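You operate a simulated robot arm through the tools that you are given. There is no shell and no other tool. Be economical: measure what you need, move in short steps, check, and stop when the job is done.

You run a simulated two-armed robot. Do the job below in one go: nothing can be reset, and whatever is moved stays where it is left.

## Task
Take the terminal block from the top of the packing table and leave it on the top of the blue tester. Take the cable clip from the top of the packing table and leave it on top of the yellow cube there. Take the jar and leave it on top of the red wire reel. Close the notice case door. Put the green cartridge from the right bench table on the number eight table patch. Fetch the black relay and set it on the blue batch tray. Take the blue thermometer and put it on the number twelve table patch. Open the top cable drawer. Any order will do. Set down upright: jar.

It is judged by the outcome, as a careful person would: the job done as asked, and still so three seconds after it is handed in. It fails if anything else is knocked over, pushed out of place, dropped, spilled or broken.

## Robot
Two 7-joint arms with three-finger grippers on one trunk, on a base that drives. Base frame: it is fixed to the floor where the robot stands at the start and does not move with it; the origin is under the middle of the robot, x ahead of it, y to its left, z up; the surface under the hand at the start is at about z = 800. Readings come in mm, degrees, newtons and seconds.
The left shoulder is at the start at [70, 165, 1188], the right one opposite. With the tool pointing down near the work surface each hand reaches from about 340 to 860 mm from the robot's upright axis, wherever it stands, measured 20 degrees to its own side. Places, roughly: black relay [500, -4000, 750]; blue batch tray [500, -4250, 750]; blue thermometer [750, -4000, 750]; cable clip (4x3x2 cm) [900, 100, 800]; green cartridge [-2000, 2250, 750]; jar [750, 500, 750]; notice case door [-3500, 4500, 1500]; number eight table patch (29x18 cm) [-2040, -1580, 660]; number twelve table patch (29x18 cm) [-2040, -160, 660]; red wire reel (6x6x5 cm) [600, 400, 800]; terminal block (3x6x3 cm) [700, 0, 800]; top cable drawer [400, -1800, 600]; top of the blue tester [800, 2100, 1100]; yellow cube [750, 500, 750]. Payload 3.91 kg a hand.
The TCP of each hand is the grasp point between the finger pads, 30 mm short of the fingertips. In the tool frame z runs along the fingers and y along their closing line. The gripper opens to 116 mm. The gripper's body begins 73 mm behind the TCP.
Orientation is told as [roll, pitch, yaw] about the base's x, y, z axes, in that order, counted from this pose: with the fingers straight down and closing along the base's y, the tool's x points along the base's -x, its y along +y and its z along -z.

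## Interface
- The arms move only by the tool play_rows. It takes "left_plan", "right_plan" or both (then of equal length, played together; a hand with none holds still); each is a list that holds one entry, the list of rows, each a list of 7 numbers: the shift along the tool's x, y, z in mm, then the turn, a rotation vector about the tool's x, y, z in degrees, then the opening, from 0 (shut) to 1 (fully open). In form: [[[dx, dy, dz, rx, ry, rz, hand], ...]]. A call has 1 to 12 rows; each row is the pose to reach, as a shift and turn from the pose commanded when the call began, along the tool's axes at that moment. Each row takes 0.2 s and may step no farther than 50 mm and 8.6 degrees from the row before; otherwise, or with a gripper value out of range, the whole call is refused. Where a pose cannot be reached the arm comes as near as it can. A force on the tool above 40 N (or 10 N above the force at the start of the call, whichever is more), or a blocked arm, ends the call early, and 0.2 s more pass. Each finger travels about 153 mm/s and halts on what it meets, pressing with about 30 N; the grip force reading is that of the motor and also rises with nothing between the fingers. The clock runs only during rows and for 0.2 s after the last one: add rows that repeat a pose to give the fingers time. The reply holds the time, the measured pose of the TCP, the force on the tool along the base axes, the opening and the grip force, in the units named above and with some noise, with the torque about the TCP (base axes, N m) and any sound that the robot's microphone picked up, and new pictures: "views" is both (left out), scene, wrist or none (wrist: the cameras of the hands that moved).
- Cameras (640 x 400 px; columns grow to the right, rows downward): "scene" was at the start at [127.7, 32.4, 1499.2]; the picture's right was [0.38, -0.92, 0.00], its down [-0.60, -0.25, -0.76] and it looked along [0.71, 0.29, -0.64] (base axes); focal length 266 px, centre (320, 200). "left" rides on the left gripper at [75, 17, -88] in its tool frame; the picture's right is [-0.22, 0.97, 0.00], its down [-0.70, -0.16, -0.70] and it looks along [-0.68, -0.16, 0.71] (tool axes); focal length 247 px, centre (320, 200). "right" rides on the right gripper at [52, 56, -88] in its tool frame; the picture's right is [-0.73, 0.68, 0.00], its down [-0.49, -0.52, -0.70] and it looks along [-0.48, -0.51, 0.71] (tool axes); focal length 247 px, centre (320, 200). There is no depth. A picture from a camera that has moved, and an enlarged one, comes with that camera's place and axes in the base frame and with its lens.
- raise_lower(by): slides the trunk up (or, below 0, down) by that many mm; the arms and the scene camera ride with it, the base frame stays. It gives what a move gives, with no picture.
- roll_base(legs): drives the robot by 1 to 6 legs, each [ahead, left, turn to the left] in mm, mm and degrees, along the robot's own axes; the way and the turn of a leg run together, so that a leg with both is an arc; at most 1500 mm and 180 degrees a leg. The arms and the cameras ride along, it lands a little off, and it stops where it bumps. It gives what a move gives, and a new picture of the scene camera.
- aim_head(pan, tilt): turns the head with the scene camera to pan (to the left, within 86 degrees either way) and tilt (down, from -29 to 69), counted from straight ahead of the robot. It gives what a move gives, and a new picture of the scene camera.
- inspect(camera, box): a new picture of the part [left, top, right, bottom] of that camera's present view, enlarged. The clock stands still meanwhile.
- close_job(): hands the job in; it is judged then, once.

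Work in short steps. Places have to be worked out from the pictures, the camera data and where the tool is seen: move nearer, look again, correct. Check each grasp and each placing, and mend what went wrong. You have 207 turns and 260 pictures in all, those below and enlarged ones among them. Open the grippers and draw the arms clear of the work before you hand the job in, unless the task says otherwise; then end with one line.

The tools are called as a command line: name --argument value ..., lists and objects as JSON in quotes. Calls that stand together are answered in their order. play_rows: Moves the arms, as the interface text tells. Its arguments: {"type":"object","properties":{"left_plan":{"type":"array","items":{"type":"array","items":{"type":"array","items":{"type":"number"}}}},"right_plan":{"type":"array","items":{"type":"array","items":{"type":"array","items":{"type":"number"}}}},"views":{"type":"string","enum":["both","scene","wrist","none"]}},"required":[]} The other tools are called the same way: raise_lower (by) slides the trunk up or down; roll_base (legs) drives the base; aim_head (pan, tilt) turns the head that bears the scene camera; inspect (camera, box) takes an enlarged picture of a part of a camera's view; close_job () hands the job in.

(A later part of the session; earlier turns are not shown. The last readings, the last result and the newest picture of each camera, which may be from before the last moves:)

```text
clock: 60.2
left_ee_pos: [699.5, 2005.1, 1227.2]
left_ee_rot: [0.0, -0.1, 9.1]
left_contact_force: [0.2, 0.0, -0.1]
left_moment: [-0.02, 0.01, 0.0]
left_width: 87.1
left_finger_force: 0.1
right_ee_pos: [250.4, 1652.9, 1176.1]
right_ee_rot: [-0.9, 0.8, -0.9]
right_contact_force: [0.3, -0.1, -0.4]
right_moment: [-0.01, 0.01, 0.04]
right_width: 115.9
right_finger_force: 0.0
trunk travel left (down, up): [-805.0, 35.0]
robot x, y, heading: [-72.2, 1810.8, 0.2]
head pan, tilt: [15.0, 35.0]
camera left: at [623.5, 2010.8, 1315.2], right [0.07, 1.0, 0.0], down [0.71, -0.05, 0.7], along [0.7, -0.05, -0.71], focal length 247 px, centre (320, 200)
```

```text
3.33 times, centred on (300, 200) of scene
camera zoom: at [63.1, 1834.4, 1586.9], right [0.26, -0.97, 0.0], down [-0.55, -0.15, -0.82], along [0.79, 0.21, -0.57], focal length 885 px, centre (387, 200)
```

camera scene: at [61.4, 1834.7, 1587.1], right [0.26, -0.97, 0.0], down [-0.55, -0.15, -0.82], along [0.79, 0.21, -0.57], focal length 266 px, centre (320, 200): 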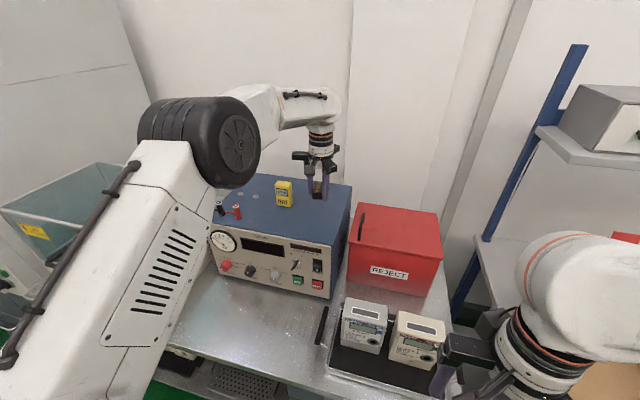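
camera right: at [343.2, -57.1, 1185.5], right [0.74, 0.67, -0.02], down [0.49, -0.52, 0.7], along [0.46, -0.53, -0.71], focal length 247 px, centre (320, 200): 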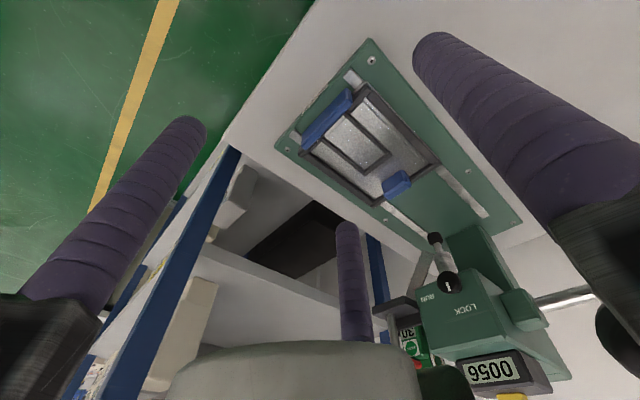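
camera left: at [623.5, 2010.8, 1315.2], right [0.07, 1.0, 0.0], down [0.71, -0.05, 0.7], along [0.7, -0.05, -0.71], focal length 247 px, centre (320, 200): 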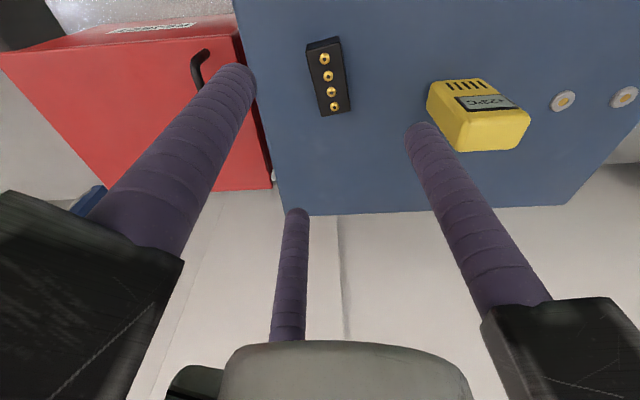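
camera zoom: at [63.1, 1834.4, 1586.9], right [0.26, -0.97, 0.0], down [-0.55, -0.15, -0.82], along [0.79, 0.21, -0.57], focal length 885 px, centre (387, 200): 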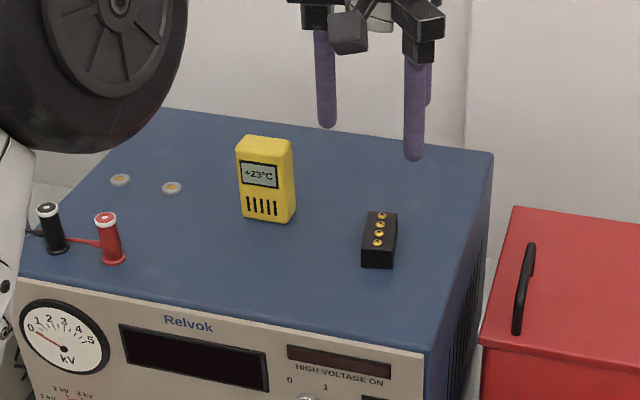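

The block sits on the tester. I'll retract the left hand along the same path.

play_rows --left_plan '[[[42, 7.5, 0, 0, 0, 3, 0.8], [84, 15, 0, 0, 0, 6, 0.8], [125, 22, 0, 0, 0, 9, 0.8], [167, 30, 0, 0, 0, 9, 0.8], [209, 37, 0, 0, 0, 9, 0.8], [250, 45, 0, 0, 0, 9, 0.8], [292, 52, 0, 0, 0, 9, 0.8], [333, 60, 0, 0, 0, 9, 0.8], [333, 60, 0, 0, 0, 9, 0.8]]]' --views "none"

roll_base --legs '[[-900, 0, 0], [0, 0, 90]]'

aim_head --pan 35 --tilt 10

```text
clock: 62.2
left_ee_pos: [364.0, 2015.1, 1229.3]
left_ee_rot: [-0.2, -0.3, 0.1]
left_contact_force: [-0.5, 1.1, -0.7]
left_moment: [-0.04, -0.01, -0.02]
left_width: 93.0
left_finger_force: 0.0
right_ee_pos: [250.0, 1656.5, 1177.3]
right_ee_rot: [-1.0, 0.7, -0.9]
right_contact_force: [0.7, 0.0, 0.7]
right_moment: [-0.03, 0.01, -0.01]
right_width: 116.0
right_finger_force: 0.0
trunk travel left (down, up): [-805.0, 35.0]
robot x, y, heading: [-69.5, 1811.5, 0.2]
head pan, tilt: [15.0, 35.0]
```

```text
clock: 70.8
left_ee_pos: [-1185.7, 2241.1, 1228.7]
left_ee_rot: [-0.1, -0.1, 90.6]
left_contact_force: [-0.5, -0.1, -0.5]
left_moment: [0.02, 0.03, -0.02]
left_width: 92.7
left_finger_force: 0.1
right_ee_pos: [-826.3, 2129.0, 1176.2]
right_ee_rot: [-1.0, 0.7, 89.6]
right_contact_force: [0.1, 0.3, 0.3]
right_moment: [-0.02, 0.05, -0.01]
right_width: 116.1
right_finger_force: 0.0
trunk travel left (down, up): [-805.0, 35.0]
robot x, y, heading: [-980.7, 1806.5, 90.6]
head pan, tilt: [15.0, 35.0]
camera scene: at [-1007.1, 1941.2, 1586.9], right [0.96, 0.27, 0.0], down [0.15, -0.55, -0.82], along [-0.22, 0.79, -0.57], focal length 266 px, centre (320, 200)
```

scene: 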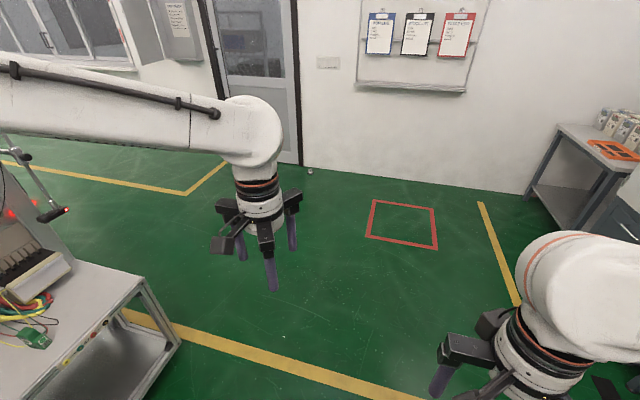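

```text
clock: 71.7
left_ee_pos: [-1185.5, 2240.3, 1229.5]
left_ee_rot: [0.0, -0.1, 90.6]
left_contact_force: [-0.6, 0.2, 0.7]
left_moment: [0.03, 0.0, 0.05]
left_width: 92.8
left_finger_force: 0.0
right_ee_pos: [-826.5, 2130.1, 1177.4]
right_ee_rot: [-0.7, 0.7, 89.6]
right_contact_force: [0.9, -0.3, -0.7]
right_moment: [0.0, -0.03, -0.02]
right_width: 116.0
right_finger_force: 0.1
trunk travel left (down, up): [-805.0, 35.0]
robot x, y, heading: [-982.7, 1807.4, 90.4]
head pan, tilt: [35.0, 10.0]
camera scene: at [-1037.7, 1932.0, 1627.0], right [0.81, 0.58, 0.0], down [0.1, -0.14, -0.98], along [-0.57, 0.8, -0.17], focal length 266 px, centre (320, 200)
```

scene: 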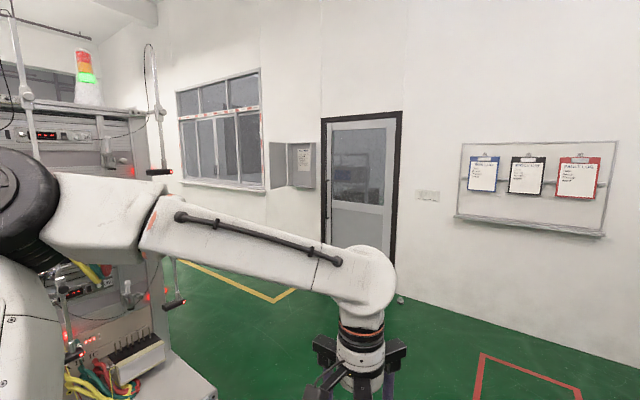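

The notice case is visible on the far wall with its door swung out to the left. I'll drive ahead past the test rig and look again.

roll_base --legs '[[1400, 0, 0]]'

aim_head --pan 75 --tilt 15

```text
clock: 78.5
left_ee_pos: [-1179.3, 3608.7, 1229.2]
left_ee_rot: [0.0, -0.1, 89.5]
left_contact_force: [-0.3, -0.4, 0.7]
left_moment: [0.04, 0.01, 0.01]
left_width: 92.9
left_finger_force: 0.0
right_ee_pos: [-821.2, 3489.1, 1177.2]
right_ee_rot: [-0.8, 0.7, 88.4]
right_contact_force: [0.0, 0.4, 0.9]
right_moment: [0.01, 0.0, 0.02]
right_width: 116.2
right_finger_force: 0.0
trunk travel left (down, up): [-805.0, 35.0]
robot x, y, heading: [-987.4, 3168.4, 89.5]
head pan, tilt: [35.0, 10.0]
camera scene: at [-1037.4, 3295.4, 1627.1], right [0.82, 0.57, 0.0], down [0.1, -0.14, -0.98], along [-0.56, 0.81, -0.17], focal length 266 px, centre (320, 200)
```

scene: 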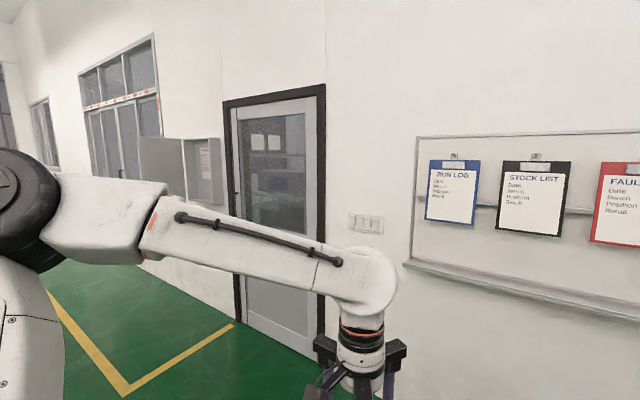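

```text
clock: 79.6
left_ee_pos: [-1179.0, 3607.9, 1229.9]
left_ee_rot: [-0.1, 0.0, 89.5]
left_contact_force: [0.0, 0.4, -0.1]
left_moment: [0.05, -0.02, -0.03]
left_width: 92.9
left_finger_force: 0.1
right_ee_pos: [-822.0, 3490.3, 1176.6]
right_ee_rot: [-0.9, 0.6, 88.4]
right_contact_force: [-0.3, 0.1, 0.2]
right_moment: [-0.01, -0.01, 0.01]
right_width: 116.1
right_finger_force: 0.0
trunk travel left (down, up): [-805.0, 35.0]
robot x, y, heading: [-984.6, 3171.4, 89.5]
head pan, tilt: [75.0, 15.0]
camera scene: at [-1074.7, 3244.0, 1618.9], right [0.27, 0.96, 0.0], down [0.25, -0.07, -0.97], along [-0.93, 0.26, -0.26], focal length 266 px, centre (320, 200)
```

scene: 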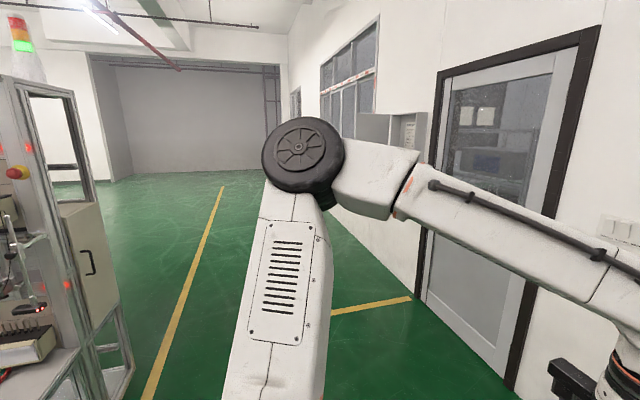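

The case sits at x≈−3500..−3170 on the wall at y≈4750, and the door leaf stands open at roughly 90° or more, hinged on the left. I'll drive left and look again from closer.

roll_base --legs '[[0, 1500, 0.5], [0, 400, 0]]'

aim_head --pan 15 --tilt 10

```text
clock: 89.0
left_ee_pos: [-3057.5, 3629.0, 1229.5]
left_ee_rot: [0.1, -0.1, 89.0]
left_contact_force: [0.8, -0.5, -1.3]
left_moment: [-0.01, 0.03, -0.03]
left_width: 92.8
left_finger_force: 0.0
right_ee_pos: [-2699.2, 3508.1, 1176.7]
right_ee_rot: [-0.8, 0.7, 88.1]
right_contact_force: [-0.2, 0.0, -0.1]
right_moment: [-0.02, -0.02, -0.01]
right_width: 115.9
right_finger_force: 0.1
trunk travel left (down, up): [-805.0, 35.0]
robot x, y, heading: [-2863.7, 3190.5, 88.9]
head pan, tilt: [75.0, 15.0]
camera scene: at [-2954.2, 3264.4, 1619.0], right [0.27, 0.96, 0.0], down [0.25, -0.07, -0.97], along [-0.93, 0.26, -0.26], focal length 266 px, centre (320, 200)
```

scene: 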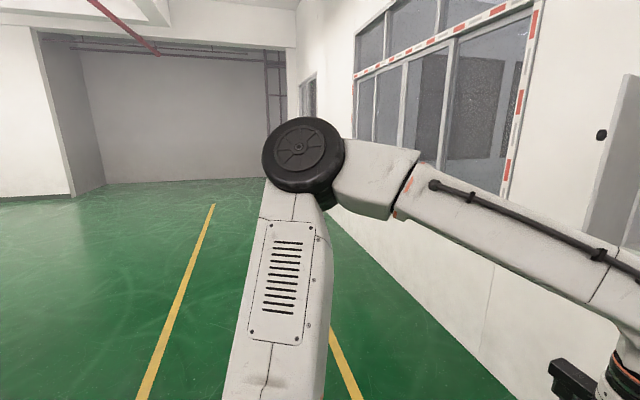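

```text
clock: 90.3
left_ee_pos: [-3057.3, 3628.6, 1229.1]
left_ee_rot: [0.0, 0.0, 89.1]
left_contact_force: [0.5, 0.9, -0.2]
left_moment: [-0.01, -0.01, -0.03]
left_width: 92.8
left_finger_force: 0.0
right_ee_pos: [-2702.2, 3506.9, 1175.9]
right_ee_rot: [-0.9, 0.7, 88.1]
right_contact_force: [-0.3, -0.1, -0.8]
right_moment: [0.03, 0.01, -0.01]
right_width: 116.0
right_finger_force: 0.1
trunk travel left (down, up): [-805.0, 35.0]
robot x, y, heading: [-2866.1, 3186.9, 89.1]
head pan, tilt: [15.0, 10.0]
camera scene: at [-2888.9, 3329.0, 1627.0], right [0.97, 0.24, 0.0], down [0.04, -0.17, -0.98], along [-0.24, 0.95, -0.17], focal length 266 px, centre (320, 200)
```

scene: 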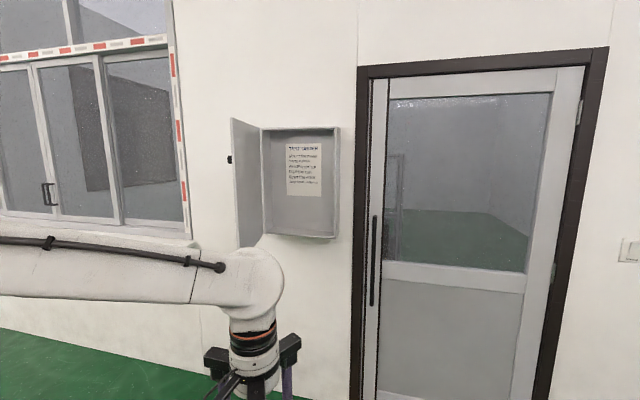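

Clear view: the case spans x≈−3600..−3160 and z≈1165..1770, and the leaf is open about 80° with its free edge near (−3537,4350). I'll raise the trunk a bit and drive in, stopping short of the leaf.

raise_lower --by 30

roll_base --legs '[[0, 460, 0.9], [520, 0, 0]]'

```text
clock: 91.1
left_ee_pos: [-3059.0, 3628.7, 1259.4]
left_ee_rot: [0.1, -0.1, 89.1]
left_contact_force: [0.6, 0.2, -0.6]
left_moment: [0.01, 0.0, 0.01]
left_width: 92.9
left_finger_force: 0.0
right_ee_pos: [-2701.4, 3507.1, 1208.8]
right_ee_rot: [-0.9, 0.7, 88.1]
right_contact_force: [-0.4, -0.3, -0.3]
right_moment: [-0.01, -0.02, 0.04]
right_width: 116.3
right_finger_force: 0.0
trunk travel left (down, up): [-835.0, 5.0]
robot x, y, heading: [-2866.3, 3187.3, 89.3]
head pan, tilt: [15.0, 10.0]
```

```text
clock: 96.6
left_ee_pos: [-3522.4, 4158.5, 1259.7]
left_ee_rot: [-0.1, -0.2, 89.3]
left_contact_force: [0.3, 0.1, 0.9]
left_moment: [0.01, 0.02, -0.02]
left_width: 92.7
left_finger_force: 0.1
right_ee_pos: [-3165.7, 4039.5, 1206.9]
right_ee_rot: [-1.0, 0.6, 88.4]
right_contact_force: [-0.7, -0.2, 0.2]
right_moment: [0.04, 0.01, 0.0]
right_width: 115.8
right_finger_force: 0.1
trunk travel left (down, up): [-835.0, 5.0]
robot x, y, heading: [-3328.0, 3720.3, 89.4]
head pan, tilt: [15.0, 10.0]
camera scene: at [-3351.9, 3859.5, 1657.2], right [0.97, 0.25, 0.0], down [0.04, -0.17, -0.98], along [-0.24, 0.95, -0.17], focal length 266 px, centre (320, 200)
```

scene: 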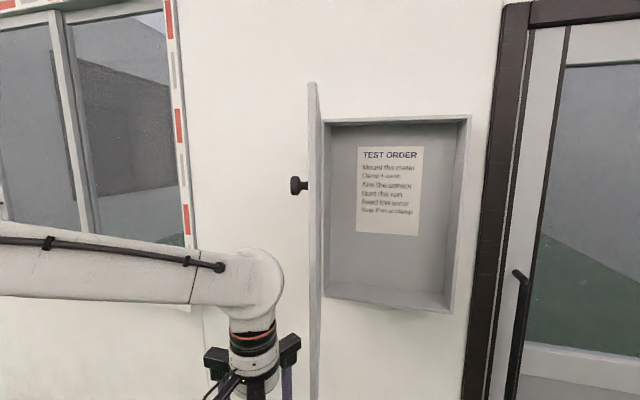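

Refined: hinge near (−3566,4705), leaf free edge near (−3468,4270), case bottom at z≈1215. I'll raise the left hand to ~1300, shift it left, and close the fingers.

play_rows --left_plan '[[[0, 30, -20, 0, 0, 0, 0.4], [0, 65, -40, 0, 0, 0, 0.1], [0, 100, -50, 0, 0, 0, 0], [0, 135, -50, 0, 0, 0, 0], [0, 135, -50, 0, 0, 0, 0]]]' --views "none"

roll_base --legs '[[230, 0, 0]]'

```text
clock: 97.8
left_ee_pos: [-3655.9, 4159.6, 1310.4]
left_ee_rot: [0.0, -0.1, 89.5]
left_contact_force: [1.0, 0.5, 0.5]
left_moment: [0.0, 0.03, 0.01]
left_width: 9.3
left_finger_force: 30.2
right_ee_pos: [-3164.2, 4039.8, 1206.7]
right_ee_rot: [-0.9, 0.8, 88.4]
right_contact_force: [-0.2, 0.8, 0.4]
right_moment: [0.01, 0.03, 0.0]
right_width: 115.9
right_finger_force: 0.0
trunk travel left (down, up): [-835.0, 5.0]
robot x, y, heading: [-3327.8, 3716.7, 89.4]
head pan, tilt: [15.0, 10.0]
```

```text
clock: 99.5
left_ee_pos: [-3654.7, 4388.7, 1310.4]
left_ee_rot: [0.0, -0.3, 89.5]
left_contact_force: [-0.5, 0.2, 1.9]
left_moment: [0.05, 0.0, 0.02]
left_width: 9.2
left_finger_force: 29.5
right_ee_pos: [-3164.1, 4269.7, 1207.8]
right_ee_rot: [-0.8, 0.7, 88.4]
right_contact_force: [-0.4, -0.1, 0.4]
right_moment: [0.02, -0.02, -0.06]
right_width: 116.0
right_finger_force: 0.2
trunk travel left (down, up): [-835.0, 5.0]
robot x, y, heading: [-3325.9, 3953.6, 89.6]
head pan, tilt: [15.0, 10.0]
camera scene: at [-3349.8, 4090.1, 1657.3], right [0.97, 0.25, 0.0], down [0.04, -0.17, -0.99], along [-0.25, 0.95, -0.17], focal length 266 px, centre (320, 200)
```

scene: 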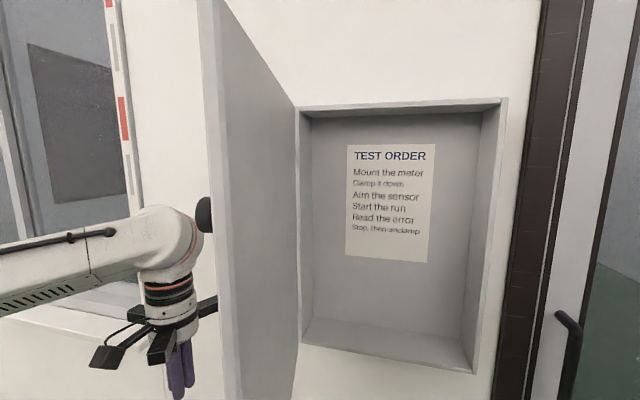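

The hand is left of the open leaf. I'll sweep it rightward and then forward, pushing the leaf's outer face through its arc.

play_rows --left_plan '[[[-15, -40, 0, 0, 0, 0, 0], [-22, -80, 0, 0, 0, 0, 0], [-26, -115, 0, 0, 0, 0, 0], [-32, -150, 0, 0, 0, 0, 0], [-42, -185, 0, 0, 0, 0, 0], [-53, -220, 0, 0, 0, 0, 0], [-70, -248, 0, 0, 0, 0, 0], [-91, -275, 0, 0, 0, 0, 0], [-91, -275, 0, 0, 0, 0, 0]]]' --views "scene"

```text
clock: 101.5
left_ee_pos: [-3379.3, 4477.6, 1313.0]
left_ee_rot: [0.0, -0.2, 89.4]
left_contact_force: [-0.3, -0.6, 0.3]
left_moment: [-0.01, -0.03, -0.03]
left_width: 8.9
left_finger_force: 30.2
right_ee_pos: [-3164.0, 4272.2, 1207.2]
right_ee_rot: [-0.9, 0.6, 88.5]
right_contact_force: [-0.1, -0.1, -1.0]
right_moment: [0.01, -0.04, 0.03]
right_width: 116.1
right_finger_force: 0.1
trunk travel left (down, up): [-835.0, 5.0]
robot x, y, heading: [-3324.1, 3953.6, 89.6]
head pan, tilt: [15.0, 10.0]
camera scene: at [-3350.5, 4092.1, 1657.1], right [0.97, 0.25, 0.0], down [0.04, -0.17, -0.98], along [-0.25, 0.95, -0.17], focal length 266 px, centre (320, 200)
```

scene: 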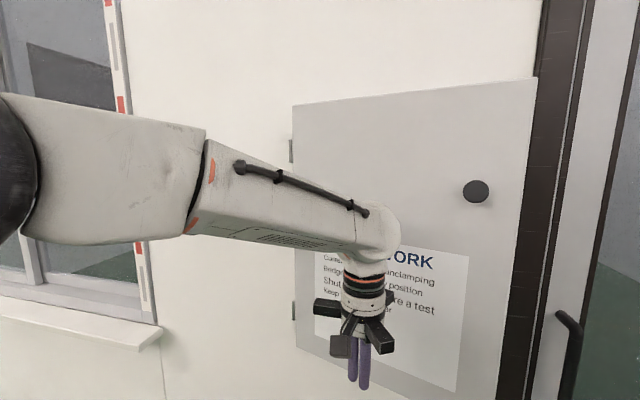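

The leaf is nearly closed. I'll move right toward its free side and press it shut.

play_rows --left_plan '[[[-10, -40, 0, 0, 0, 0, 0], [-20, -80, 0, 0, 0, 0, 0], [-40, -110, 0, 0, 0, 0, 0], [-70, -120, 0, 0, 0, 0, 0], [-100, -120, 0, 0, 0, 0, 0], [-125, -120, 0, 0, 0, 0, 0], [-150, -120, 0, 0, 0, 0, 0], [-175, -120, 0, 0, 0, 0, 0], [-200, -120, 0, 0, 0, 0, 0]]]' --views "scene"

```text
clock: 102.8
left_ee_pos: [-3261.8, 4581.8, 1311.2]
left_ee_rot: [0.2, 0.3, 89.0]
left_contact_force: [-0.3, -0.6, 0.5]
left_moment: [0.01, -0.03, -0.02]
left_width: 9.2
left_finger_force: 30.5
right_ee_pos: [-3165.2, 4268.9, 1209.4]
right_ee_rot: [-0.9, 0.4, 88.5]
right_contact_force: [-0.5, -0.5, -0.6]
right_moment: [0.06, -0.01, 0.0]
right_width: 115.9
right_finger_force: 0.0
trunk travel left (down, up): [-835.0, 5.0]
robot x, y, heading: [-3326.5, 3953.4, 89.5]
head pan, tilt: [15.0, 10.0]
stopped in row 6 (left hand): the force on the tool passed its limit at 87 N (the readings are from after the stop); the commanded pose is now the measured one
camera scene: at [-3352.1, 4087.6, 1657.5], right [0.97, 0.25, 0.0], down [0.04, -0.17, -0.99], along [-0.25, 0.95, -0.17], focal length 266 px, centre (320, 200)
```

scene: 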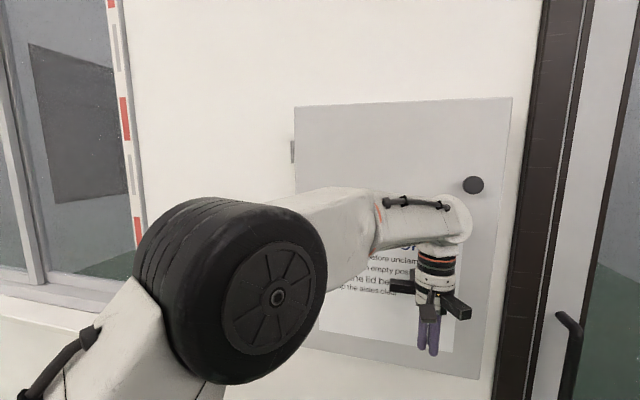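

The door met its stop. I'll draw the hand straight back and check that the door stays shut.

play_rows --left_plan '[[[40, 0, 0, 0, 0, 0, 0], [85, 0, 0, 0, 0, 0, 0], [130, 20, 0, 0, 0, 0, 0], [170, 50, 0, 0, 0, 0, 0.3], [210, 90, 0, 0, 0, 0, 0.6], [210, 130, 0, 0, 0, 0, 0.8], [210, 170, 0, 0, 0, 0, 0.8], [210, 200, 0, 0, 0, 0, 0.8]]]' --views "none"

roll_base --legs '[[-500, 0, 0]]'

inspect --camera "scene" --box '[250, 80, 550, 320]'

```text
refused: row 5 steps farther than a row can; nothing moved
```

```text
clock: 105.8
left_ee_pos: [-3262.2, 4086.4, 1309.2]
left_ee_rot: [0.3, 0.4, 88.8]
left_contact_force: [-0.3, -0.6, 0.1]
left_moment: [-0.03, -0.02, 0.01]
left_width: 9.3
left_finger_force: 29.8
right_ee_pos: [-3167.9, 3773.6, 1207.6]
right_ee_rot: [-0.9, 0.8, 88.3]
right_contact_force: [0.2, 0.5, 0.1]
right_moment: [-0.02, -0.01, 0.02]
right_width: 116.0
right_finger_force: 0.1
trunk travel left (down, up): [-835.0, 5.0]
robot x, y, heading: [-3329.4, 3452.7, 89.3]
head pan, tilt: [15.0, 10.0]
camera scene: at [-3354.2, 3595.1, 1656.8], right [0.97, 0.25, 0.0], down [0.04, -0.17, -0.98], along [-0.24, 0.95, -0.17], focal length 266 px, centre (320, 200)
```

scene: 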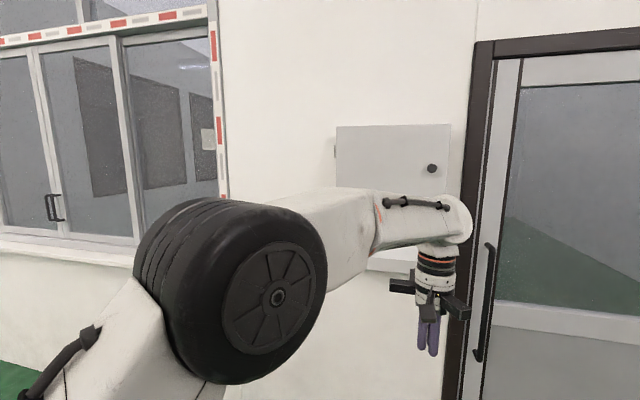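

```text
1.67 times, centred on (400, 200) of scene
camera zoom: at [-3354.2, 3595.1, 1656.8], right [0.97, 0.25, 0.0], down [0.04, -0.17, -0.98], along [-0.24, 0.95, -0.17], focal length 442 px, centre (187, 200)
```

zoom: 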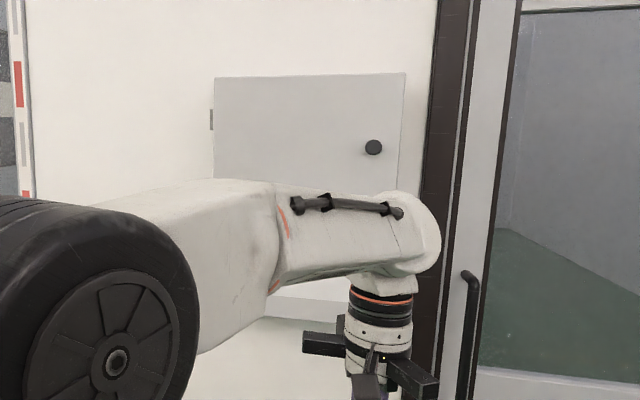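

The door looks shut. I'll tuck the left arm and then look at the case from the right side to confirm there's no gap.

play_rows --left_plan '[[[35, 30, 0, 0, 0, 0, 0.3], [65, 65, 0, 0, 0, 0, 0.6], [95, 100, 0, 0, 0, 0, 0.8], [125, 135, 0, 0, 0, 0, 0.8], [155, 170, 0, 0, 0, 0, 0.8], [180, 205, 0, 0, 0, 0, 0.8], [195, 240, 0, 0, 0, 0, 0.8], [195, 255, 0, 0, 0, 0, 0.8]]]' --views "none"

roll_base --legs '[[0, -1300, 0.5]]'

aim_head --pan 45 --tilt 5

inspect --camera "scene" --box '[220, 120, 420, 260]'

```text
clock: 107.6
left_ee_pos: [-3522.0, 3895.7, 1310.6]
left_ee_rot: [0.2, 0.4, 88.9]
left_contact_force: [0.6, -0.6, 0.0]
left_moment: [0.02, -0.04, -0.02]
left_width: 92.7
left_finger_force: 0.0
right_ee_pos: [-3169.5, 3772.7, 1208.5]
right_ee_rot: [-1.0, 0.6, 88.3]
right_contact_force: [0.3, 0.4, -1.1]
right_moment: [0.0, -0.02, 0.05]
right_width: 115.9
right_finger_force: 0.1
trunk travel left (down, up): [-835.0, 5.0]
robot x, y, heading: [-3333.6, 3453.2, 89.4]
head pan, tilt: [15.0, 10.0]
```

```text
clock: 114.2
left_ee_pos: [-2209.8, 3889.0, 1310.3]
left_ee_rot: [0.3, 0.4, 89.7]
left_contact_force: [0.6, 0.3, 0.4]
left_moment: [0.02, -0.04, -0.01]
left_width: 92.8
left_finger_force: 0.0
right_ee_pos: [-1854.8, 3770.6, 1207.7]
right_ee_rot: [-0.9, 0.7, 89.2]
right_contact_force: [-0.4, 0.3, 0.5]
right_moment: [-0.01, 0.0, 0.0]
right_width: 116.1
right_finger_force: 0.1
trunk travel left (down, up): [-835.0, 5.0]
robot x, y, heading: [-2013.1, 3448.3, 90.1]
head pan, tilt: [15.0, 10.0]
camera scene: at [-2038.4, 3587.9, 1657.0], right [0.96, 0.26, 0.0], down [0.05, -0.17, -0.98], along [-0.26, 0.95, -0.17], focal length 266 px, centre (320, 200)
```

scene: 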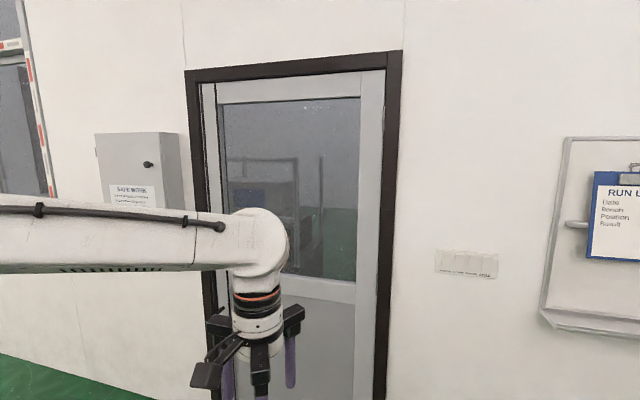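

```text
clock: 115.2
left_ee_pos: [-2208.2, 3887.3, 1311.3]
left_ee_rot: [0.2, 0.4, 89.8]
left_contact_force: [0.8, 0.3, -0.3]
left_moment: [0.05, 0.01, 0.02]
left_width: 92.8
left_finger_force: 0.2
right_ee_pos: [-1854.2, 3769.2, 1208.6]
right_ee_rot: [-1.0, 0.8, 89.2]
right_contact_force: [0.4, 0.7, -0.1]
right_moment: [0.0, -0.05, 0.03]
right_width: 116.2
right_finger_force: 0.1
trunk travel left (down, up): [-835.0, 5.0]
robot x, y, heading: [-2011.4, 3448.0, 90.2]
head pan, tilt: [45.0, 5.0]
camera scene: at [-2078.4, 3563.0, 1665.1], right [0.7, 0.71, 0.0], down [0.06, -0.06, -1.0], along [-0.71, 0.7, -0.09], focal length 266 px, centre (320, 200)
```

scene: 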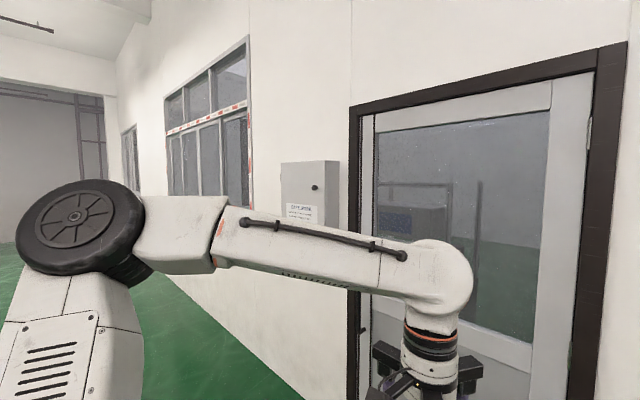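

```text
2.86 times, centred on (320, 190) of scene
camera zoom: at [-2078.4, 3563.0, 1665.1], right [0.7, 0.71, 0.0], down [0.06, -0.06, -1.0], along [-0.71, 0.7, -0.09], focal length 759 px, centre (320, 229)
```

zoom: 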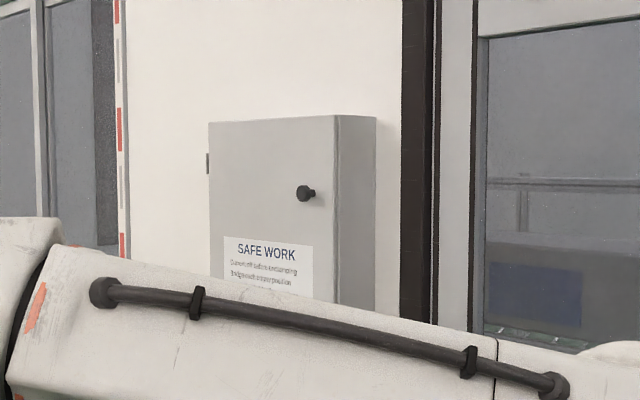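

The notice case is fully shut. Now I'll turn around toward the green cartridge near (−2000,2200).

roll_base --legs '[[0, 0, -180]]'

aim_head --pan 0 --tilt 25

```text
clock: 122.8
left_ee_pos: [-1791.5, 3019.6, 1310.6]
left_ee_rot: [0.3, 0.4, -87.3]
left_contact_force: [-0.3, -0.4, 0.1]
left_moment: [-0.01, 0.01, 0.01]
left_width: 92.8
left_finger_force: 0.1
right_ee_pos: [-2152.1, 3118.1, 1206.9]
right_ee_rot: [-0.9, 0.6, -87.7]
right_contact_force: [-0.1, 0.1, -0.8]
right_moment: [0.0, -0.02, 0.02]
right_width: 116.1
right_finger_force: 0.1
trunk travel left (down, up): [-835.0, 5.0]
robot x, y, heading: [-2013.8, 3448.1, -86.6]
head pan, tilt: [45.0, 5.0]
camera scene: at [-1941.4, 3336.8, 1665.1], right [-0.66, -0.75, 0.0], down [-0.07, 0.06, -1.0], along [0.74, -0.66, -0.09], focal length 266 px, centre (320, 200)
```

scene: 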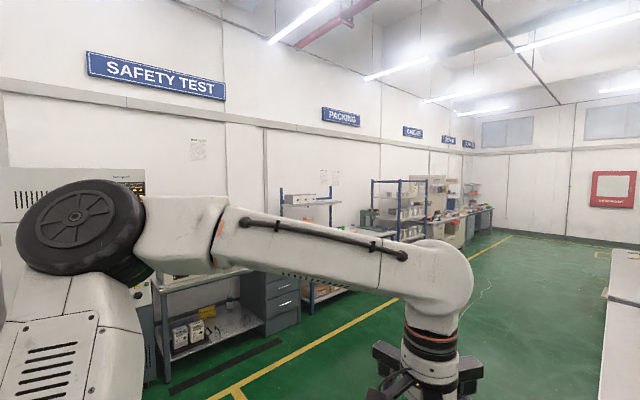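

```text
clock: 124.0
left_ee_pos: [-1790.6, 3017.7, 1309.9]
left_ee_rot: [0.4, 0.4, -87.2]
left_contact_force: [0.4, 0.1, 0.1]
left_moment: [0.01, 0.05, -0.02]
left_width: 92.7
left_finger_force: 0.1
right_ee_pos: [-2153.5, 3116.6, 1208.0]
right_ee_rot: [-0.9, 0.7, -87.7]
right_contact_force: [-0.2, 0.0, -0.4]
right_moment: [-0.02, -0.01, 0.0]
right_width: 116.3
right_finger_force: 0.0
trunk travel left (down, up): [-835.0, 5.0]
robot x, y, heading: [-2012.2, 3447.0, -86.4]
head pan, tilt: [0.0, 25.0]
camera scene: at [-2004.6, 3305.9, 1632.7], right [-1.0, -0.06, 0.0], down [-0.03, 0.42, -0.91], along [0.05, -0.9, -0.42], focal length 266 px, centre (320, 200)
```

scene: 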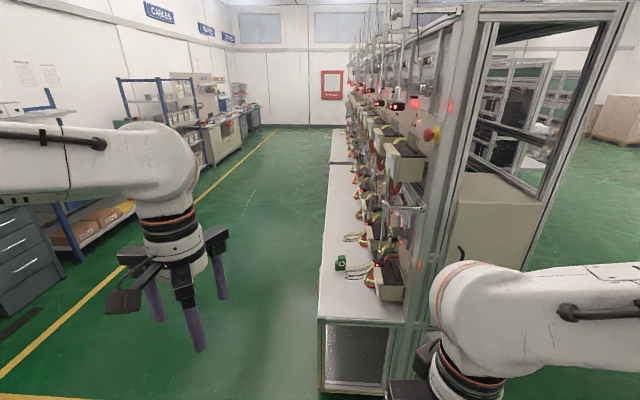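

It's clear now: the bench line runs along y with its front edge at x≈−1962, facing +x. I'll go around to face it (heading 180) and strafe to the cartridge.

roll_base --legs '[[0, 600, 0], [0, 0, -93.4], [0, 1250, 0]]'

aim_head --pan 0 --tilt 45

```text
clock: 137.3
left_ee_pos: [-1844.3, 2042.6, 1310.6]
left_ee_rot: [0.3, 0.3, 178.7]
left_contact_force: [-0.2, 0.1, 0.4]
left_moment: [0.01, 0.01, -0.01]
left_width: 92.8
left_finger_force: 0.1
right_ee_pos: [-1719.1, 2393.1, 1206.9]
right_ee_rot: [-0.9, 0.8, 178.0]
right_contact_force: [0.6, -0.2, -0.4]
right_moment: [-0.03, -0.02, 0.01]
right_width: 116.1
right_finger_force: 0.0
trunk travel left (down, up): [-835.0, 5.0]
robot x, y, heading: [-1398.5, 2231.2, 179.0]
head pan, tilt: [0.0, 25.0]
camera scene: at [-1543.3, 2232.2, 1632.7], right [0.02, 1.0, 0.0], down [0.42, -0.01, -0.91], along [-0.91, 0.01, -0.42], focal length 266 px, centre (320, 200)
```

scene: 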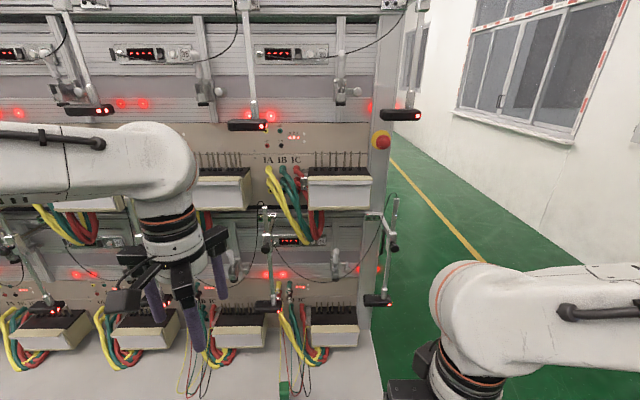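

```text
clock: 138.2
left_ee_pos: [-1843.5, 2041.5, 1310.6]
left_ee_rot: [0.3, 0.3, 178.5]
left_contact_force: [0.5, -0.2, 0.3]
left_moment: [-0.03, 0.0, -0.01]
left_width: 92.9
left_finger_force: 0.0
right_ee_pos: [-1718.6, 2394.2, 1207.1]
right_ee_rot: [-0.9, 0.6, 178.2]
right_contact_force: [-0.8, -0.6, 0.5]
right_moment: [0.0, 0.01, -0.01]
right_width: 116.1
right_finger_force: 0.0
trunk travel left (down, up): [-835.0, 5.0]
robot x, y, heading: [-1398.8, 2229.4, 179.0]
head pan, tilt: [0.0, 45.0]
camera scene: at [-1532.5, 2231.1, 1602.2], right [0.02, 1.0, 0.0], down [0.71, -0.01, -0.71], along [-0.71, 0.01, -0.71], focal length 266 px, centre (320, 200)
```

scene: 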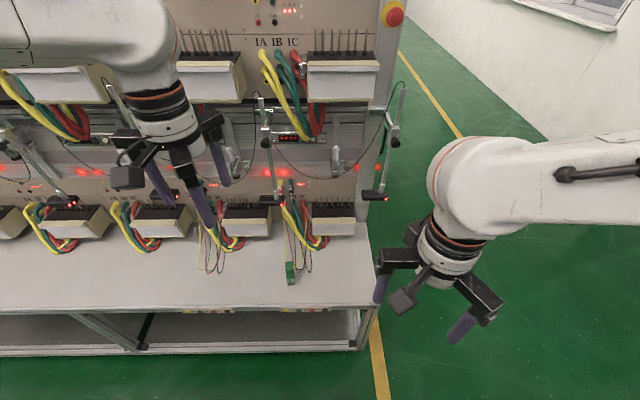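

The cartridge is at about (−2054,2124) on the table. I'll lower the trunk to suit the lower table and take a closer look.

raise_lower --by -240

inspect --camera "scene" --box '[180, 160, 420, 320]'

```text
clock: 140.7
left_ee_pos: [-1842.3, 2041.9, 1070.4]
left_ee_rot: [0.3, 0.3, 178.6]
left_contact_force: [-1.7, -0.6, 0.2]
left_moment: [0.01, -0.04, 0.0]
left_width: 92.8
left_finger_force: 0.0
right_ee_pos: [-1718.7, 2394.5, 968.3]
right_ee_rot: [-0.9, 0.8, 178.1]
right_contact_force: [-0.4, -0.8, -0.2]
right_moment: [0.02, 0.01, -0.03]
right_width: 115.8
right_finger_force: 0.0
trunk travel left (down, up): [-595.0, 245.0]
robot x, y, heading: [-1399.0, 2230.7, 179.0]
head pan, tilt: [0.0, 45.0]
```

```text
2.50 times, centred on (300, 240) of scene
camera zoom: at [-1532.3, 2231.4, 1362.2], right [0.02, 1.0, 0.0], down [0.71, -0.01, -0.71], along [-0.71, 0.01, -0.71], focal length 664 px, centre (370, 100)
```

zoom: 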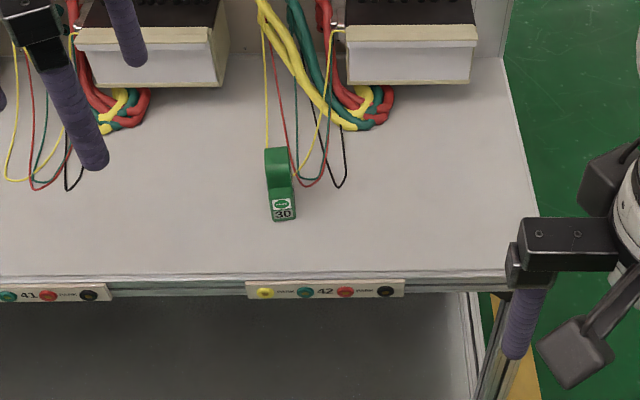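

The cartridge (label "30") sits near (−2053,2140), with thin wires just behind it. I'll bring the left hand nearer for a wrist view.

play_rows --left_plan '[[[-25, -20, 35, 0, 0, 0, 0.8], [-45, -40, 70, 0, 0, 0, 0.8], [-60, -60, 105, 0, 0, 0, 0.8], [-70, -80, 140, 0, 0, 0, 0.8], [-75, -98, 170, 0, 0, 0, 0.8], [-75, -98, 170, 0, 0, 0, 0.8]]]' --views "wrist"

inspect --camera "left" --box '[220, 60, 460, 260]'

```text
clock: 142.1
left_ee_pos: [-1912.5, 2139.0, 898.4]
left_ee_rot: [0.4, 0.2, 178.6]
left_contact_force: [0.0, 0.2, 0.4]
left_moment: [0.01, 0.04, -0.02]
left_width: 92.8
left_finger_force: 0.2
right_ee_pos: [-1718.4, 2393.6, 967.6]
right_ee_rot: [-0.8, 0.7, 178.0]
right_contact_force: [-0.1, 0.2, 0.0]
right_moment: [0.01, -0.01, -0.02]
right_width: 115.8
right_finger_force: 0.0
trunk travel left (down, up): [-595.0, 245.0]
robot x, y, heading: [-1396.0, 2231.8, 179.2]
head pan, tilt: [0.0, 45.0]
camera left: at [-1840.3, 2120.3, 986.9], right [-0.25, -0.97, 0.0], down [-0.7, 0.18, 0.7], along [-0.67, 0.17, -0.72], focal length 247 px, centre (320, 200)
```

left: 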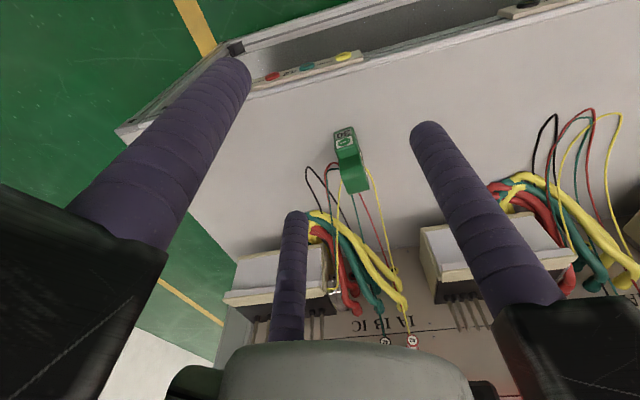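

```text
2.00 times, centred on (340, 160) of left
camera zoom: at [-1840.3, 2120.3, 986.9], right [-0.25, -0.97, 0.0], down [-0.7, 0.18, 0.7], along [-0.67, 0.17, -0.72], focal length 494 px, centre (280, 280)
```

zoom: 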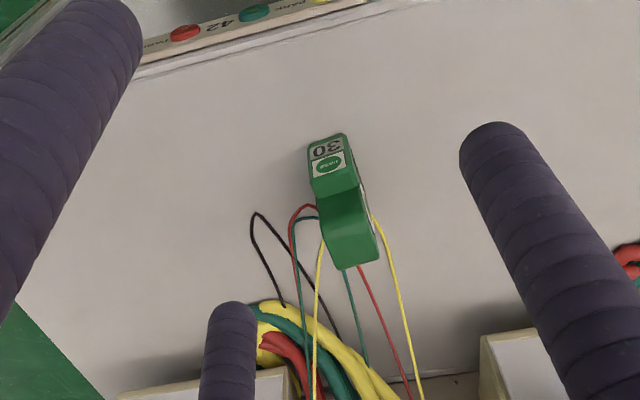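

The cartridge runs along x from about −1998 to −2078 at y≈2128, with the tall end at the back (z≈735). I'll move above it, offset 9 mm so the single finger and the finger pair straddle its sides.

play_rows --left_plan '[[[-40, 1.5, 25, 0, 0, 0, 0.65], [-80, 3, 50, 0, 0, 0, 0.65], [-120, 5, 75, 0, 0, 0, 0.65], [-120, 5, 95, 0, 0, 0, 0.65], [-120, 5, 95, 0, 0, 0, 0.65]]]' --views "wrist"

inspect --camera "left" --box '[220, 60, 460, 210]'

inspect --camera "scene" --box '[220, 160, 360, 270]'

```text
clock: 143.3
left_ee_pos: [-2036.6, 2134.3, 802.7]
left_ee_rot: [0.3, 0.4, 178.5]
left_contact_force: [-0.4, -0.2, 0.0]
left_moment: [0.01, -0.01, 0.02]
left_width: 75.2
left_finger_force: 0.1
right_ee_pos: [-1718.1, 2394.8, 966.4]
right_ee_rot: [-0.9, 0.7, 178.1]
right_contact_force: [-0.5, -0.1, 0.7]
right_moment: [0.01, -0.02, 0.03]
right_width: 115.8
right_finger_force: 0.1
trunk travel left (down, up): [-595.0, 245.0]
robot x, y, heading: [-1402.1, 2229.9, 179.3]
head pan, tilt: [0.0, 45.0]
camera left: at [-1962.9, 2115.9, 891.6], right [-0.25, -0.97, 0.0], down [-0.7, 0.18, 0.69], along [-0.67, 0.17, -0.72], focal length 247 px, centre (320, 200)
```

left: 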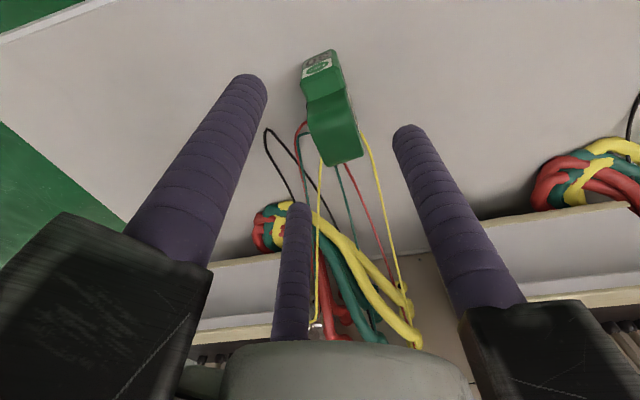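

```text
2.67 times, centred on (340, 135) of left
camera zoom: at [-1962.9, 2115.9, 891.6], right [-0.25, -0.97, 0.0], down [-0.7, 0.18, 0.69], along [-0.67, 0.17, -0.72], focal length 659 px, centre (267, 373)
```

zoom: 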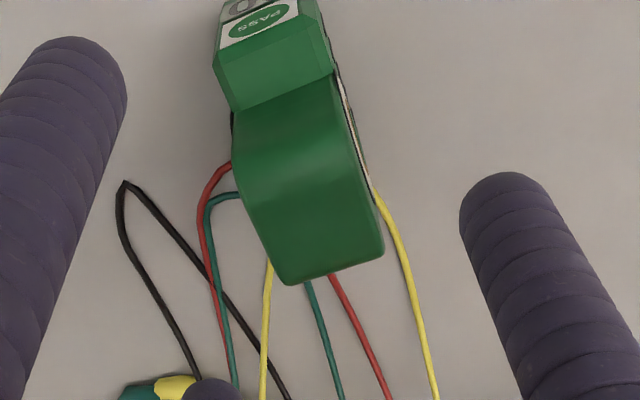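

```text
3.64 times, centred on (290, 215) of scene
camera zoom: at [-1532.6, 2231.5, 1362.1], right [0.02, 1.0, 0.0], down [0.71, -0.01, -0.71], along [-0.71, 0.01, -0.71], focal length 965 px, centre (429, 146)
```

zoom: 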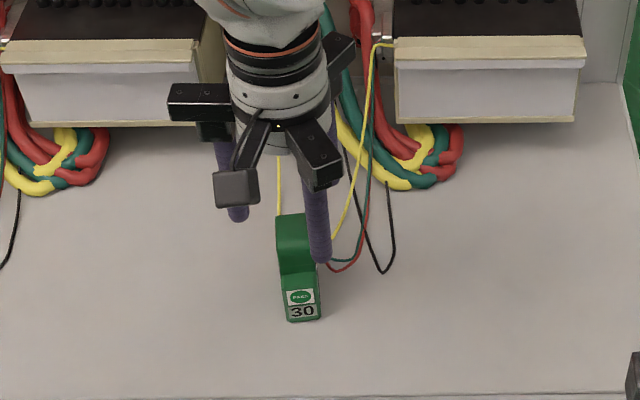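

The cartridge's mid is at about (−2036,2126), turned roughly 4°. I'll match the yaw and descend in steps, watching the force.

play_rows --left_plan '[[[0, 0, 30, 0, 0, -2.5, 0.6], [0, 0, 60, 0, 0, -5, 0.6], [0, 0, 85, 0, 0, -5, 0.6], [0, 0, 97, 0, 0, -5, 0.6], [0, 0, 97, 0, 0, -5, 0.6]]]' --views "wrist"

inspect --camera "scene" --box '[220, 160, 360, 270]'

```text
clock: 144.5
left_ee_pos: [-2035.0, 2136.3, 706.9]
left_ee_rot: [0.3, 0.3, -176.4]
left_contact_force: [-0.1, 0.4, 0.1]
left_moment: [0.02, 0.01, 0.02]
left_width: 69.7
left_finger_force: 0.1
right_ee_pos: [-1719.3, 2393.7, 967.4]
right_ee_rot: [-0.9, 0.7, 178.2]
right_contact_force: [0.4, 0.8, -0.1]
right_moment: [-0.02, 0.0, 0.02]
right_width: 116.1
right_finger_force: 0.0
trunk travel left (down, up): [-595.0, 245.0]
robot x, y, heading: [-1398.3, 2227.3, 179.2]
head pan, tilt: [0.0, 45.0]
camera left: at [-1960.2, 2124.7, 794.6], right [-0.16, -0.99, 0.0], down [-0.71, 0.12, 0.69], along [-0.69, 0.11, -0.72], focal length 247 px, centre (320, 200)
```

left: 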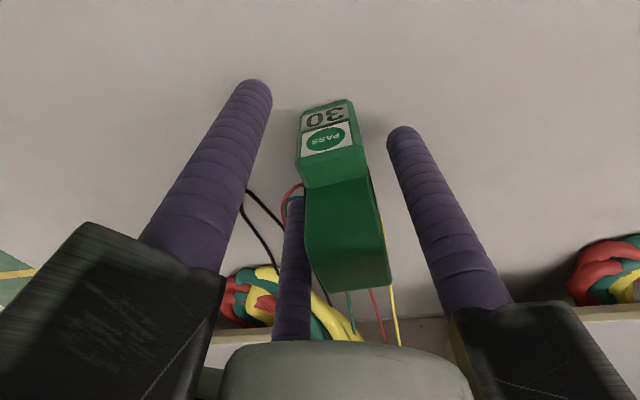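

```text
3.64 times, centred on (290, 215) of scene
camera zoom: at [-1532.3, 2231.6, 1362.1], right [0.02, 1.0, 0.0], down [0.71, -0.01, -0.71], along [-0.71, 0.01, -0.71], focal length 965 px, centre (429, 146)
```

zoom: 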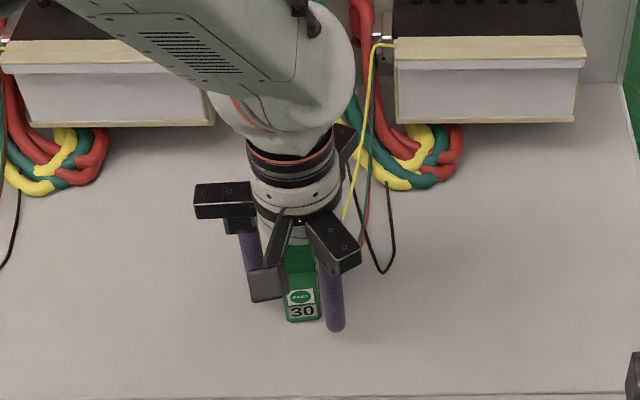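

The pair's front finger sits near the cartridge's front end, so I'll shift 9 mm further in and close.

play_rows --left_plan '[[[-5, 0, 0, 0, 0, 0, 0.6], [-9, 0, 0, 0, 0, 0, 0.5], [-9, 0, 0, 0, 0, 0, 0.4], [-9, 0, 0, 0, 0, 0, 0.25], [-9, 0, 0, 0, 0, 0, 0.1], [-9, 0, 0, 0, 0, 0, 0.1]]]' --views "wrist"

inspect --camera "scene" --box '[220, 160, 360, 270]'

```text
clock: 145.9
left_ee_pos: [-2045.2, 2137.5, 706.8]
left_ee_rot: [0.3, 0.5, -176.3]
left_contact_force: [0.4, 0.7, 0.3]
left_moment: [0.02, 0.03, 0.01]
left_width: 36.7
left_finger_force: 29.4
right_ee_pos: [-1718.8, 2394.2, 966.7]
right_ee_rot: [-0.9, 0.7, 178.1]
right_contact_force: [0.6, -0.3, 0.0]
right_moment: [-0.01, 0.03, -0.02]
right_width: 116.1
right_finger_force: 0.0
trunk travel left (down, up): [-595.0, 245.0]
robot x, y, heading: [-1396.8, 2232.7, 179.0]
head pan, tilt: [0.0, 45.0]
camera left: at [-1968.9, 2124.9, 795.0], right [-0.16, -0.99, 0.0], down [-0.71, 0.12, 0.69], along [-0.69, 0.11, -0.72], focal length 247 px, centre (320, 200)
```

left: 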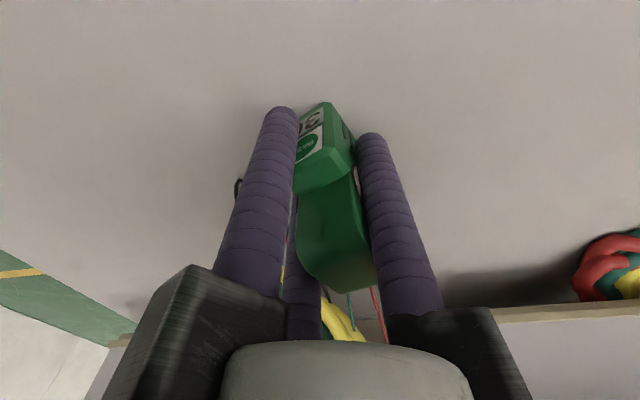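

```text
3.64 times, centred on (290, 215) of scene
camera zoom: at [-1532.6, 2231.5, 1362.1], right [0.02, 1.0, 0.0], down [0.71, -0.01, -0.71], along [-0.71, 0.01, -0.71], focal length 965 px, centre (429, 146)
```

zoom: 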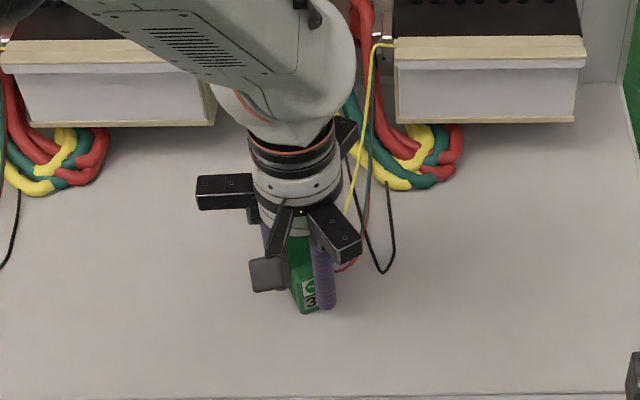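

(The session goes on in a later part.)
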